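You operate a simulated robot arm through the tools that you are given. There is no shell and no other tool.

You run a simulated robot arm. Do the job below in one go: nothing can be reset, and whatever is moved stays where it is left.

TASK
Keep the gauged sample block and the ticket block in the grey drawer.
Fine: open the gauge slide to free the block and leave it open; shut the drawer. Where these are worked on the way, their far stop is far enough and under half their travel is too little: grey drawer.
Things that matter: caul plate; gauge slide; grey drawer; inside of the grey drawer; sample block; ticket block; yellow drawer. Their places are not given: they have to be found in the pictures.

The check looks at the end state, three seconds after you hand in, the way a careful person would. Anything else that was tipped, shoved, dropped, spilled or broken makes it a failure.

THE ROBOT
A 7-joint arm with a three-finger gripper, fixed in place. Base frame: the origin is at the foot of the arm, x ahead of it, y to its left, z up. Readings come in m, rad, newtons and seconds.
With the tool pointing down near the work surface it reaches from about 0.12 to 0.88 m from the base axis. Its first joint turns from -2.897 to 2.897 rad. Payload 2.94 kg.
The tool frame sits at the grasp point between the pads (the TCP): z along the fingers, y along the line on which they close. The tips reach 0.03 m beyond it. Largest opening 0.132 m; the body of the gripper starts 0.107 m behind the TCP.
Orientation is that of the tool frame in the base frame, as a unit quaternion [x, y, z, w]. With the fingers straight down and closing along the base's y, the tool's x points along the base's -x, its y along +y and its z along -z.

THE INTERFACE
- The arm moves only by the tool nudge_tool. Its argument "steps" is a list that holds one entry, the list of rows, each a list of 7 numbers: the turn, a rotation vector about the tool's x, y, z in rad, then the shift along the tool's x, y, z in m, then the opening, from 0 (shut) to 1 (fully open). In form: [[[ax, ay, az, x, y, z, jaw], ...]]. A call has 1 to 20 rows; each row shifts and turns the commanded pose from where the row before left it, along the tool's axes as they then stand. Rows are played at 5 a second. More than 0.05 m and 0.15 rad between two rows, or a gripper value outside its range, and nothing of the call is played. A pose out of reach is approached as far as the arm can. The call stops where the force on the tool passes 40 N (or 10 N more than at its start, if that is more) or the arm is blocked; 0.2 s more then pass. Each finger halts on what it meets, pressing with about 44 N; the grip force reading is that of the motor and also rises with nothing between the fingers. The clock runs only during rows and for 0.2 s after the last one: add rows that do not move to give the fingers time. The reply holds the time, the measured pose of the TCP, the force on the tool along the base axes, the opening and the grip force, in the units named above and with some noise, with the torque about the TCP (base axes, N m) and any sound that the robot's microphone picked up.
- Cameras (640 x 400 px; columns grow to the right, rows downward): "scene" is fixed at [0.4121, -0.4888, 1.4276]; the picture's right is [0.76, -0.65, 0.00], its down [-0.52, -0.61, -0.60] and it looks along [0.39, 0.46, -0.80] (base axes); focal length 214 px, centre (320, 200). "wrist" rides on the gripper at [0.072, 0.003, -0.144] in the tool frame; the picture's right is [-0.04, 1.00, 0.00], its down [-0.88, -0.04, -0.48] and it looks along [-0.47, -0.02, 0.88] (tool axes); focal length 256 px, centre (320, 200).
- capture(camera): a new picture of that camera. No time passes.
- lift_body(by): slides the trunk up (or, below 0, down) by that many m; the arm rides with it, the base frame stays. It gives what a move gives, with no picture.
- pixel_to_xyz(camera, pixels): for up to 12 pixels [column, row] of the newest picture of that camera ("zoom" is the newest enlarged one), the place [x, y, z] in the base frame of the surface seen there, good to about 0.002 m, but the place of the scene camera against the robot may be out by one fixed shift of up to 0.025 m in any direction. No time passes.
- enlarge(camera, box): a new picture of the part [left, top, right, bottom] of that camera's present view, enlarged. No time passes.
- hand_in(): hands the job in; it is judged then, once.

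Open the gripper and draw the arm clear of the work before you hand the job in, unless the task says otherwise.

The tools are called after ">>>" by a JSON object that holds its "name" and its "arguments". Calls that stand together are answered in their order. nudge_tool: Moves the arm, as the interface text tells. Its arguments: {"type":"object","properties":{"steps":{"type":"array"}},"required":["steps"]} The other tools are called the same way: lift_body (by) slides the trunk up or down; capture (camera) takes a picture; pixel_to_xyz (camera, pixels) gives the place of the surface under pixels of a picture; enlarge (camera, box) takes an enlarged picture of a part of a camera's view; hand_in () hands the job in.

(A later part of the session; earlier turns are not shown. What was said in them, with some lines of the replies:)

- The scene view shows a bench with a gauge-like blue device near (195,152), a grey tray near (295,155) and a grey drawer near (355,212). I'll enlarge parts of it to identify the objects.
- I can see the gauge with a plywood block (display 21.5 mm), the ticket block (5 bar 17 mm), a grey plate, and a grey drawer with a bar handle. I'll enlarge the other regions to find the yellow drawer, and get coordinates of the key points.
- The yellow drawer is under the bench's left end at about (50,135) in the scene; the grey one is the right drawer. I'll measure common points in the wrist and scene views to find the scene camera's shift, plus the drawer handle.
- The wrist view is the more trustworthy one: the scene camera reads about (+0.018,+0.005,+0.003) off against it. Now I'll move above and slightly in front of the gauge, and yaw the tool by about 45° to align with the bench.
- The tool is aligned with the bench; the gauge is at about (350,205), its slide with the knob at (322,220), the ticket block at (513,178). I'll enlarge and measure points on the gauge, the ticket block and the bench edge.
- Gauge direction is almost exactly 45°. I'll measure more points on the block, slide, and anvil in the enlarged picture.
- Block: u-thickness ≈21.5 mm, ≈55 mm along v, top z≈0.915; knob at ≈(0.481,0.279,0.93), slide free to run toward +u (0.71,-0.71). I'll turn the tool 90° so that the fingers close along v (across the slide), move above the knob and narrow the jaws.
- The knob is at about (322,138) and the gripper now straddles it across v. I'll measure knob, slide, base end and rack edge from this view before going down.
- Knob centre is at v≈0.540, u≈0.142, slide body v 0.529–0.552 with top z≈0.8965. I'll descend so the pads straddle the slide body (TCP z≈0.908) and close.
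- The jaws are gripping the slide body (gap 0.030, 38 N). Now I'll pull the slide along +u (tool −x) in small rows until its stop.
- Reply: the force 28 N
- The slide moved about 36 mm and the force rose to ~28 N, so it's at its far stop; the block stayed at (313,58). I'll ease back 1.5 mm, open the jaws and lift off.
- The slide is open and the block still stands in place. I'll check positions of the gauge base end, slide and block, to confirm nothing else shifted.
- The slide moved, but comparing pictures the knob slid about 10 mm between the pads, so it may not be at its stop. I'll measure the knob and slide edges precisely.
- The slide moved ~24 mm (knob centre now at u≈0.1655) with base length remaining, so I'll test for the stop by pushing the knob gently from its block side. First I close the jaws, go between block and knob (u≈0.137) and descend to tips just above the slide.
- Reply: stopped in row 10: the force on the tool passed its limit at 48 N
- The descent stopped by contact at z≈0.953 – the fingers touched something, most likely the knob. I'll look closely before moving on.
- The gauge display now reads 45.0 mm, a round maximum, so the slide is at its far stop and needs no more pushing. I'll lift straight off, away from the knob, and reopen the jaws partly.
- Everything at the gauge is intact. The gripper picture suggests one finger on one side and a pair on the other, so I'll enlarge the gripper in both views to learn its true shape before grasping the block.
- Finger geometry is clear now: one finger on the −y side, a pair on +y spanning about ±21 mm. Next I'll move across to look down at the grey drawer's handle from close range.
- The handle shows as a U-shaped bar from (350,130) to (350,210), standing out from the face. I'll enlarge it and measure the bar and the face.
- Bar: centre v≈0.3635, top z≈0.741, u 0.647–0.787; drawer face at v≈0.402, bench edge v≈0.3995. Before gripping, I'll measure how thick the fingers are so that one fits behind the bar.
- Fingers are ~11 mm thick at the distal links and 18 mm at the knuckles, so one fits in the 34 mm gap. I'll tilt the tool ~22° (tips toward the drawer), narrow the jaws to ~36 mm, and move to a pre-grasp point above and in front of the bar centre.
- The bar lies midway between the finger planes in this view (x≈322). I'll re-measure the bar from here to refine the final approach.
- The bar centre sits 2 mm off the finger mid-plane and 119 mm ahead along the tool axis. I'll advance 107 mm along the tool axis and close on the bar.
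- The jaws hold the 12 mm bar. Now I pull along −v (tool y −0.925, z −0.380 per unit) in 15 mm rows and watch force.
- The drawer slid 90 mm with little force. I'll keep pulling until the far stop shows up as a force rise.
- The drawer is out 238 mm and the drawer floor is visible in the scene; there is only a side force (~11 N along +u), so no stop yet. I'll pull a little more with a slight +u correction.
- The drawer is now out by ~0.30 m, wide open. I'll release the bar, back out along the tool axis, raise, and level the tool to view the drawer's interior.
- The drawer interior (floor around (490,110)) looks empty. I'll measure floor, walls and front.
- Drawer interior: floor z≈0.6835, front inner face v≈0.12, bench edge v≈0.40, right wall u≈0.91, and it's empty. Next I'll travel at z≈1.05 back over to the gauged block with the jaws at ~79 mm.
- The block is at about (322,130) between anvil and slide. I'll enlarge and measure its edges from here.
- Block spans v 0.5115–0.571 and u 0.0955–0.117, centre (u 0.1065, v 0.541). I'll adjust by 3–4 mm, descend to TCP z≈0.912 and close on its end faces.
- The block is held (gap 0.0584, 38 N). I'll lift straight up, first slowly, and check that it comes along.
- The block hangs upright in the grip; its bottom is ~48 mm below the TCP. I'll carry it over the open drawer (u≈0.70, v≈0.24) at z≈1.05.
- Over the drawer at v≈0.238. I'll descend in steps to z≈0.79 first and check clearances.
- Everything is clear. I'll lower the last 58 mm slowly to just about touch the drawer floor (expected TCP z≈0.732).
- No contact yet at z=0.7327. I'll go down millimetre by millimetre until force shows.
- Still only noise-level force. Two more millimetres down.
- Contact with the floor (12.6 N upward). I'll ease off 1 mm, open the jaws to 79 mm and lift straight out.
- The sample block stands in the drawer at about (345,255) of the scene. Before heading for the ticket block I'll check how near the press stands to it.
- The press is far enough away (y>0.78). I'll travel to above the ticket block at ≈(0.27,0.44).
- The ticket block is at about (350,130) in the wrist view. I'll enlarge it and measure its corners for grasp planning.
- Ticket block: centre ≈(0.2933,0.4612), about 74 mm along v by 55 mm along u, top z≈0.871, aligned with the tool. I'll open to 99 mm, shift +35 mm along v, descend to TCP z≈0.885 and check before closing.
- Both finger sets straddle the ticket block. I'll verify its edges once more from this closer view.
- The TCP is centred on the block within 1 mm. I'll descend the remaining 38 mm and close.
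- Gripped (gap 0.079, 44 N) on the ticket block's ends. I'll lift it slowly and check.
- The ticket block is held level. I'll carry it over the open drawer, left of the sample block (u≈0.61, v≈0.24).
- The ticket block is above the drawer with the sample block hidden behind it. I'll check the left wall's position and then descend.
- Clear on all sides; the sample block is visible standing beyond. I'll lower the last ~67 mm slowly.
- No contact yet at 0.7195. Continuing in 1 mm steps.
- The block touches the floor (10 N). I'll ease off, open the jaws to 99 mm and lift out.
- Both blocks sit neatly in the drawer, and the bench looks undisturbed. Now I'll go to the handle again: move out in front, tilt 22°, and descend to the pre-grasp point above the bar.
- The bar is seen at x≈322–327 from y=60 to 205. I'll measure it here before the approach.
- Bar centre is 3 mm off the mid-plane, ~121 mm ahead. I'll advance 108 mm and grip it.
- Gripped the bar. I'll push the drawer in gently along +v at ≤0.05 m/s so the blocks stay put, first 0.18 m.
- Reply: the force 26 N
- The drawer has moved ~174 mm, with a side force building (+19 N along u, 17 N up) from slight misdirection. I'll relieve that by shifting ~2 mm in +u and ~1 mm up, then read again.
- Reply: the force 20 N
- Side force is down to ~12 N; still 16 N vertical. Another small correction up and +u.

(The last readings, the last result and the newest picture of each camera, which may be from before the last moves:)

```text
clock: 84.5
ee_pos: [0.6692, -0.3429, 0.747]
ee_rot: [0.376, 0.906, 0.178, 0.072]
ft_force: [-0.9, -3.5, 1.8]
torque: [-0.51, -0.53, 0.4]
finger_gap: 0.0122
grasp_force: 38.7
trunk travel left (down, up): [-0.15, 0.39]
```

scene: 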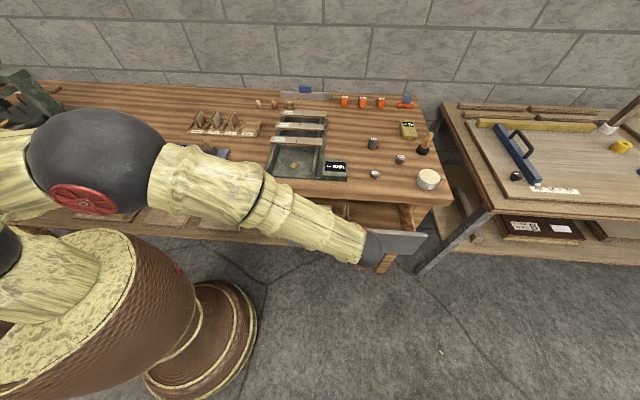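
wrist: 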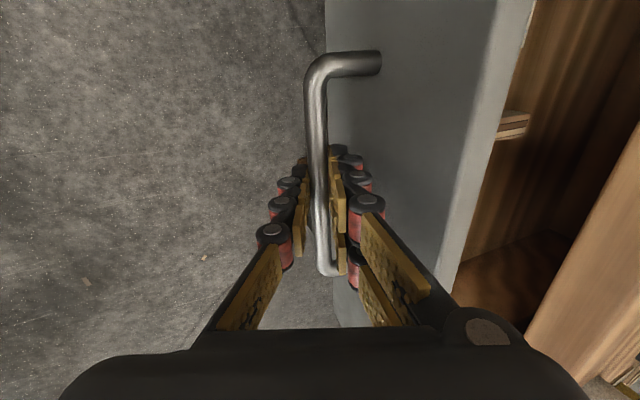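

Forces are near zero now. I'll continue pushing 0.11 m with the direction slightly corrected.

>>> {"name": "nudge_tool", "arguments": {"steps": [[[0, 0, 0, 0, 0.00278, 0.0011, 0], [0, 0, 0, -0.0001, 0.0056, 0.0022, 0], [0, 0, 0, -0.00015, 0.0084, 0.0033, 0], [0, 0, 0, -0.00015, 0.0093, 0.00364, 0], [0, 0, 0, -0.00015, 0.0093, 0.00364, 0], [0, 0, 0, -0.00015, 0.0093, 0.00364, 0], [0, 0, 0, -0.00015, 0.0093, 0.00364, 0], [0, 0, 0, -0.00015, 0.0093, 0.00364, 0], [0, 0, 0, -0.00015, 0.0093, 0.00364, 0], [0, 0, 0, -0.00015, 0.0093, 0.00364, 0], [0, 0, 0, -0.00015, 0.0093, 0.00364, 0], [0, 0, 0, -0.0001, 0.0056, 0.0022, 0], [0, 0, 0, -0.0001, 0.0056, 0.0022, 0], [0, 0, 0, 0, 0.00278, 0.0011, 0], [0, 0, 0, 0, 0, 0, 0]]]}}

>>> {"name": "capture", "arguments": {"camera": "wrist"}}

>>> {"name": "capture", "arguments": {"camera": "scene"}}

```text
clock: 87.7
ee_pos: [0.7482, -0.2623, 0.7475]
ee_rot: [0.376, 0.907, 0.178, 0.069]
ft_force: [-19.4, 16.7, -23.3]
torque: [0.11, 0.25, 0.71]
finger_gap: 0.0119
grasp_force: 38.9
trunk travel left (down, up): [-0.15, 0.39]
```

```text
taken
```

wrist: 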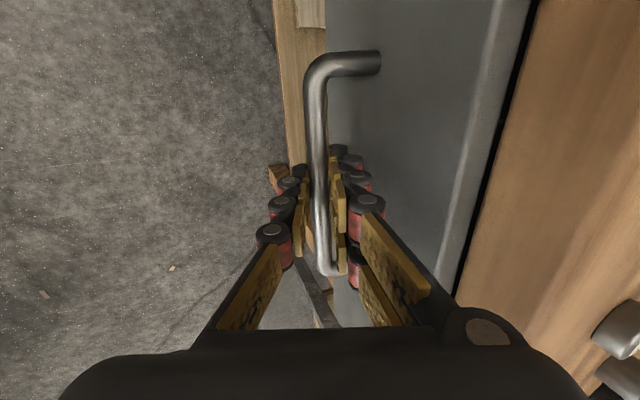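

```text
taken
```

scene: 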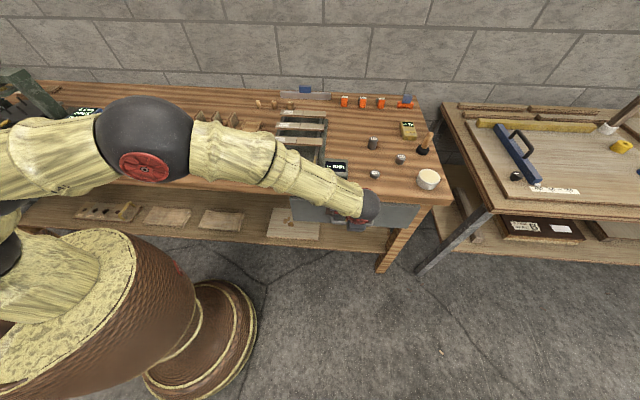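

About 12 mm remain. Side forces are −25 N in u and −23 N in z (overcorrected), so I'll relieve those first.

>>> {"name": "nudge_tool", "arguments": {"steps": [[[0, 0, 0, 0.001, -0.0004, 0.001, 0], [0, 0, 0, 0.001, -0.0004, 0.001, 0], [0, 0, 0, 0.0005, 0, 0, 0], [0, 0, 0, 0, 0, 0, 0]]]}}

```text
clock: 88.7
ee_pos: [0.7493, -0.2641, 0.7484]
ee_rot: [0.377, 0.906, 0.177, 0.073]
ft_force: [-13.8, 11.3, -18.1]
torque: [-0.04, 0.1, 0.65]
finger_gap: 0.0118
grasp_force: 38.6
trunk travel left (down, up): [-0.15, 0.39]
```

Still −18 N in both; another correction step of the same sense.

>>> {"name": "nudge_tool", "arguments": {"steps": [[[0, 0, 0, 0.001, -0.0004, 0.001, 0], [0, 0, 0, 0.001, -0.0004, 0.001, 0], [0, 0, 0, 0, 0, 0, 0], [0, 0, 0, 0, 0, 0, 0]]]}}

```text
clock: 89.7
ee_pos: [0.749, -0.2631, 0.7476]
ee_rot: [0.376, 0.906, 0.177, 0.076]
ft_force: [-4.1, 0.7, -8.3]
torque: [-0.17, -0.1, 0.57]
finger_gap: 0.012
grasp_force: 39.0
trunk travel left (down, up): [-0.15, 0.39]
```

Forces are small now. I'll push the last ~12 mm in 3 mm rows and watch for the closing stop.

>>> {"name": "nudge_tool", "arguments": {"steps": [[[0, 0, 0, 0, 0.00278, 0.00114, 0], [0, 0, 0, 0, 0.00278, 0.00114, 0], [0, 0, 0, 0, 0.00278, 0.00114, 0], [0, 0, 0, 0, 0.00278, 0.00114, 0], [0, 0, 0, 0, 0, 0, 0]]]}}

>>> {"name": "capture", "arguments": {"camera": "wrist"}}

```text
clock: 90.9
ee_pos: [0.7583, -0.254, 0.7466]
ee_rot: [0.377, 0.906, 0.177, 0.075]
ft_force: [7.4, -9.1, -1.7]
torque: [-0.56, -0.55, 0.29]
finger_gap: 0.012
grasp_force: 38.7
trunk travel left (down, up): [-0.15, 0.39]
```

```text
taken
```

wrist: 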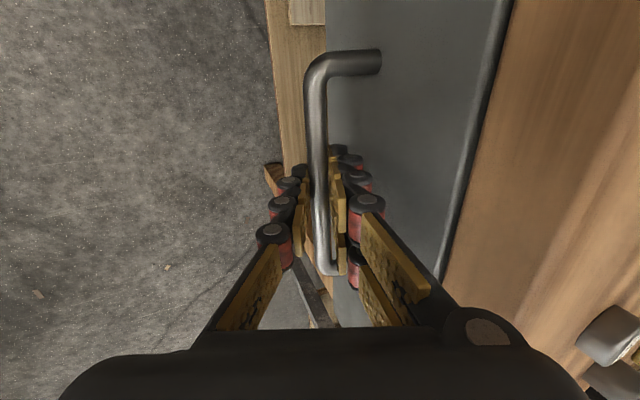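

The drawer looks flush with the bench edge again (v≈0.3566, same as at the start). I'll push 3 mm more in 1 mm rows to confirm the stop.

>>> {"name": "nudge_tool", "arguments": {"steps": [[[0, 0, 0, -0.0005, 0.00093, 0.00038, 0], [0, 0, 0, -0.0005, 0.00093, 0.00038, 0], [0, 0, 0, 0, 0.00093, 0.00038, 0], [0, 0, 0, 0, 0, 0, 0]]]}}

>>> {"name": "capture", "arguments": {"camera": "scene"}}

```text
clock: 91.9
ee_pos: [0.7595, -0.2528, 0.7476]
ee_rot: [0.376, 0.906, 0.178, 0.074]
ft_force: [2.7, -14.4, 6.5]
torque: [-0.16, -0.03, 0.57]
finger_gap: 0.0121
grasp_force: 39.4
trunk travel left (down, up): [-0.15, 0.39]
```

```text
taken
```

scene: 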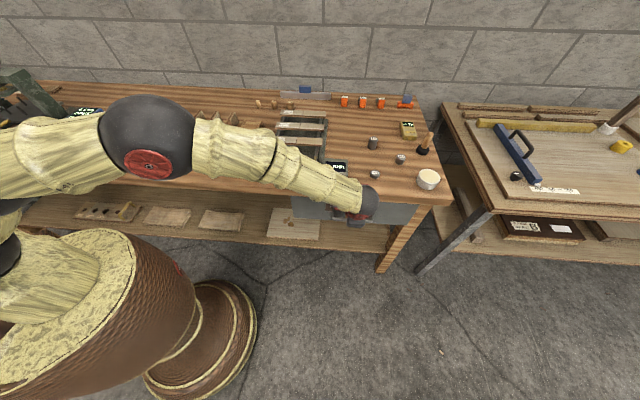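

A resisting force of ~8 N along −v now appears – likely the closing stop. One more small push to be sure.

>>> {"name": "nudge_tool", "arguments": {"steps": [[[0, 0, 0, -0.0005, 0.00093, 0.00038, 0], [0, 0, 0, 0, 0.00093, 0.00038, 0], [0, 0, 0, 0, 0, 0, 0]]]}}

>>> {"name": "capture", "arguments": {"camera": "wrist"}}

```text
clock: 92.7
ee_pos: [0.7589, -0.2534, 0.7469]
ee_rot: [0.377, 0.906, 0.177, 0.074]
ft_force: [-16.4, -30.7, 13.8]
torque: [-0.46, 0.14, 0.47]
finger_gap: 0.0121
grasp_force: 38.6
trunk travel left (down, up): [-0.15, 0.39]
```

```text
taken
```

wrist: 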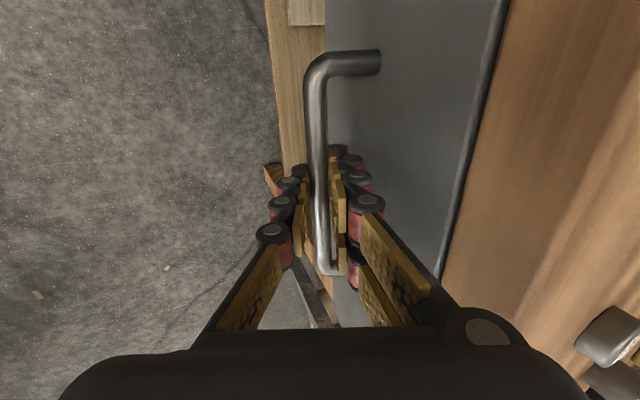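

The stop is firm (33 N against the push), so the drawer is shut. I'll ease back 1.5 mm, open the jaws, and withdraw along the tool axis.

>>> {"name": "nudge_tool", "arguments": {"steps": [[[0, 0, 0, 0, -0.0014, -0.0006, 0], [0, 0, 0, 0, 0, 0, 0.1], [0, 0, 0, 0, 0, 0, 0.2], [0, 0, 0, 0, 0, 0, 0.27], [0, 0, 0, 0, 0, 0, 0.27], [0, 0, 0, 0, 0, 0, 0.27]]]}}

>>> {"name": "capture", "arguments": {"camera": "wrist"}}

```text
clock: 94.1
ee_pos: [0.7594, -0.251, 0.7458]
ee_rot: [0.377, 0.906, 0.177, 0.073]
ft_force: [0.6, 0.5, -0.3]
torque: [0.01, 0.03, -0.01]
finger_gap: 0.0356
grasp_force: 0.0
trunk travel left (down, up): [-0.15, 0.39]
```

```text
taken
```

wrist: 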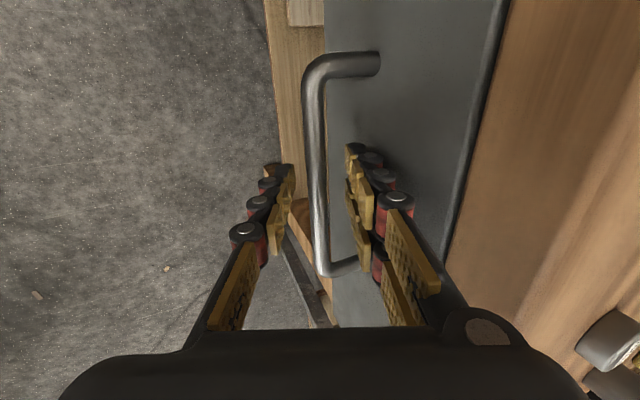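

The bar is free between the open fingers. I'll withdraw along −z of the tool, rise away from the bench, and level the tool.

>>> {"name": "nudge_tool", "arguments": {"steps": [[[0, 0, 0, 0, 0, -0.02, 0.27], [0, 0, 0, 0, 0, -0.03, 0.27], [0, 0, 0, 0, 0, -0.04, 0.27], [0, 0, 0, 0, 0, -0.04, 0.27], [0, 0, 0, 0, 0, -0.045, 0.27], [0, 0, 0, 0, 0, -0.045, 0.4], [0, 0, 0, 0, 0, -0.045, 0.5], [0, 0, 0, 0, 0, -0.045, 0.6], [0.13, 0, 0, 0, 0, 0, 0.8], [0.13, 0, 0, 0, 0, 0, 1], [0.13, 0, 0, 0, 0, 0, 1], [0, 0, 0, 0, 0, 0, 1]]]}}

>>> {"name": "capture", "arguments": {"camera": "wrist"}}

>>> {"name": "capture", "arguments": {"camera": "scene"}}

```text
clock: 96.7
ee_pos: [0.6773, -0.3348, 1.0329]
ee_rot: [0.383, 0.924, -0.003, -0.001]
ft_force: [0.6, -0.3, -0.5]
torque: [-0.03, 0.02, -0.02]
finger_gap: 0.132
grasp_force: 0.1
trunk travel left (down, up): [-0.15, 0.39]
```

```text
taken
```

wrist: 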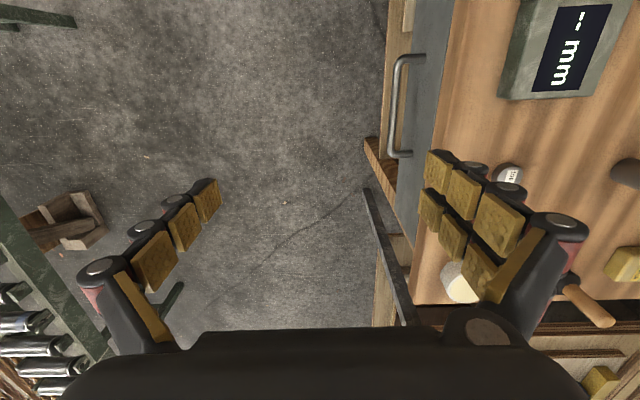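

```text
taken
```

scene: 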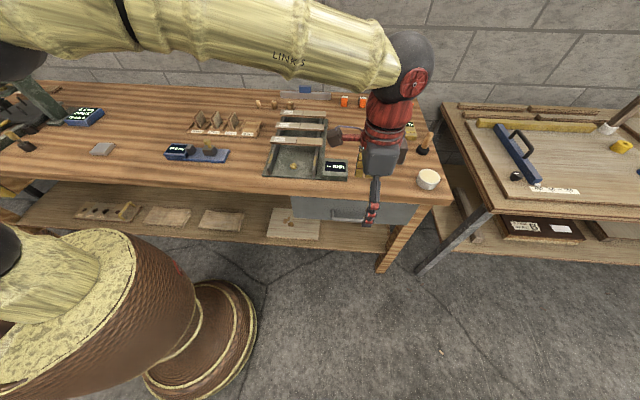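

The drawer seems shut. I'll check the handle and face positions against the initial values (bar v≈0.3635, face v≈0.402).

>>> {"name": "pixel_to_xyz", "arguments": {"camera": "wrist", "pixels": [[396, 80], [394, 100], [392, 125], [415, 110], [425, 40], [440, 40], [412, 57]]}}

>>> {"name": "enlarge", "arguments": {"camera": "wrist", "box": [360, 0, 500, 180]}}

>>> {"name": "enlarge", "arguments": {"camera": "scene", "box": [70, 90, 270, 215]}}

>>> {"name": "enlarge", "arguments": {"camera": "scene", "box": [250, 80, 450, 250]}}

```text
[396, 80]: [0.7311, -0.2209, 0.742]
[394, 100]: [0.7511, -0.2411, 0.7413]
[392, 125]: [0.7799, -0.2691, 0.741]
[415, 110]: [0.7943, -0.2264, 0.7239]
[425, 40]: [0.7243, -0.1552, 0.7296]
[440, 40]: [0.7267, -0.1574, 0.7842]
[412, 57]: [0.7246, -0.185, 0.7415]
```

```text
2.22 times, centred on (430, 90) of wrist
```

zoom: 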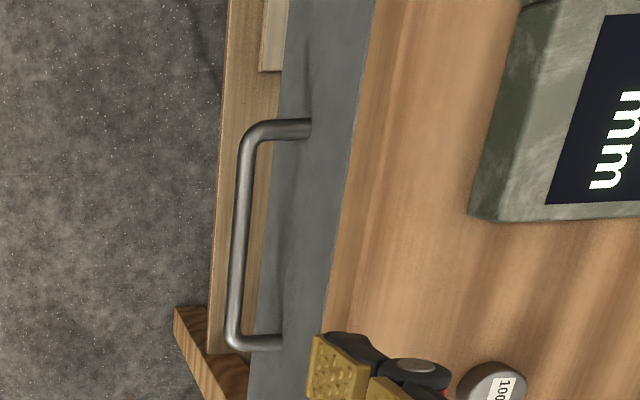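

```text
3.20 times, centred on (170, 152) of scene
```

zoom: 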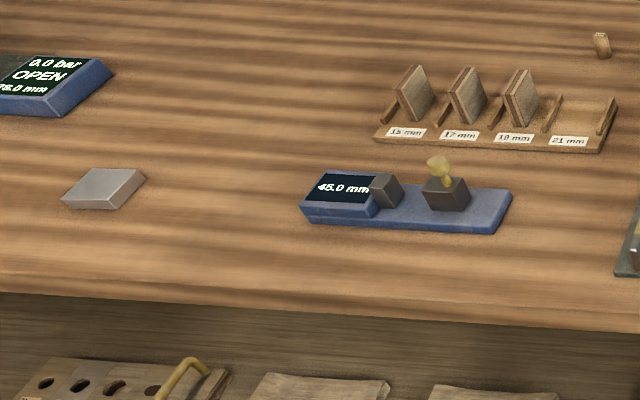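

```text
2.35 times, centred on (350, 165) of scene
```

zoom: 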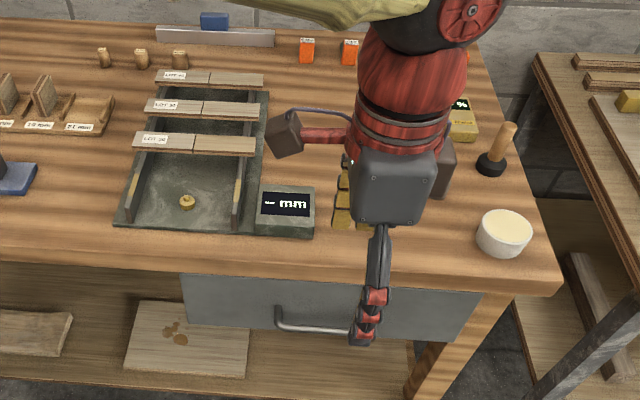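

The face is back at v≈0.402, so the drawer is fully shut; gauge shows 45.0 mm, caul plate unmoved. I'll raise the arm back to its starting area, well clear, and take final pictures.

>>> {"name": "nudge_tool", "arguments": {"steps": [[[0, 0, 0, 0, 0, -0.04, 1], [0, 0, 0, 0, 0, -0.04, 1], [0, 0, 0, 0.0426, 0.0122, 0, 1], [0, 0, 0, 0.0426, 0.0122, 0, 1], [0, 0, 0, 0.0426, 0.0122, 0, 1], [0, 0, 0, 0.0426, 0.0122, 0, 1], [0, 0, 0, 0.0426, 0.0122, 0, 1], [0, 0, 0, 0, 0, 0, 1], [0, 0, 0, 0, 0, 0, 1]]]}}

>>> {"name": "capture", "arguments": {"camera": "scene"}}

>>> {"name": "enlarge", "arguments": {"camera": "scene", "box": [0, 50, 160, 250]}}

>>> {"name": "enlarge", "arguments": {"camera": "scene", "box": [240, 80, 460, 260]}}

```text
clock: 98.7
ee_pos: [0.5711, -0.1414, 1.1139]
ee_rot: [0.383, 0.924, -0.002, -0.001]
ft_force: [0.2, -0.3, 0.1]
torque: [0.05, 0.01, -0.01]
finger_gap: 0.1318
grasp_force: 0.0
trunk travel left (down, up): [-0.15, 0.39]
```

```text
taken
```

scene: 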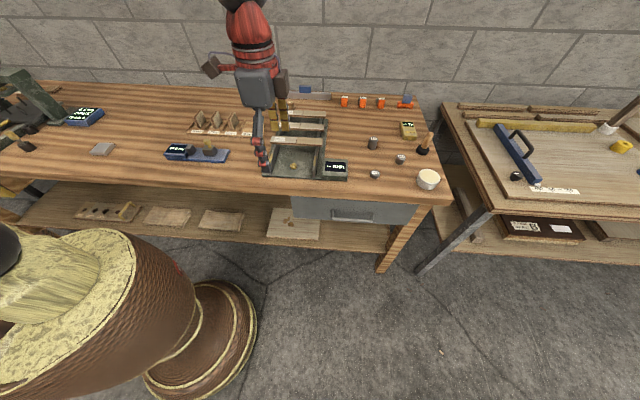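

```text
2.00 times, centred on (80, 150) of scene
```

zoom: 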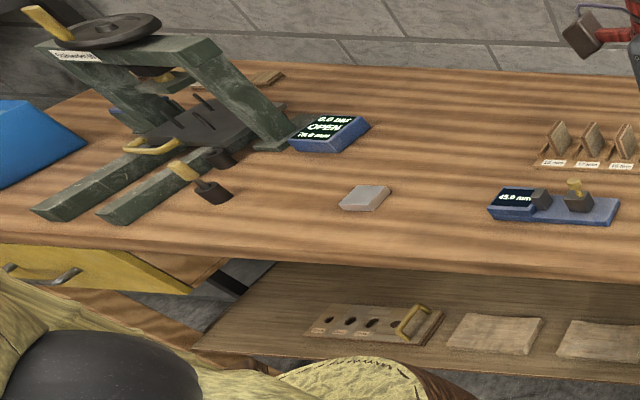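

```text
2.22 times, centred on (350, 170) of scene
```

zoom: 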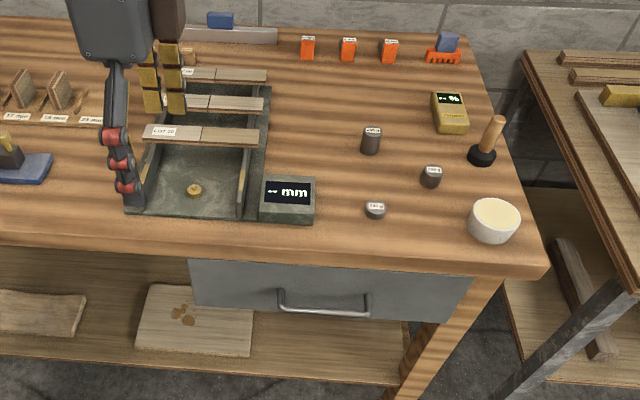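

The final pictures match the start, apart from the changes the task asked for. Both blocks are inside the shut grey drawer and the gauge slide is open at 45.0 mm. The caul plate, yellow drawer and other items are where they were, and the arm is clear with its jaws open. I'm handing in.

>>> {"name": "hand_in", "arguments": {}}

```text
The job is handed in.
```

I put the sample block and the ticket block in the grey drawer, shut the drawer, and handed the job in. I don't have the check's verdict.

- **Gauge slide:** it is open at what looks like its far stop. The display reads 45.0 mm, up from 21.5 mm when it held the block. While testing for the stop, the closed fingers bumped something at the gauge, probably the slide's knob. The gauge and block showed no change in the pictures afterwards.
- **Grey drawer:** I pulled it out about 0.30 m without reaching the far stop, which I judged to be more than half its travel. It is now pushed in against its closing stop, with its face back at its starting position.
- **Blocks:** the sample block was standing upright and the ticket block lying flat, about 90 mm apart, before I shut the drawer. I pushed it in slowly but could not see inside once it was closed.
- **Everything else:** the caul plate, yellow drawer and other items look unmoved in the final pictures. The arm is back near its starting spot with the jaws open.
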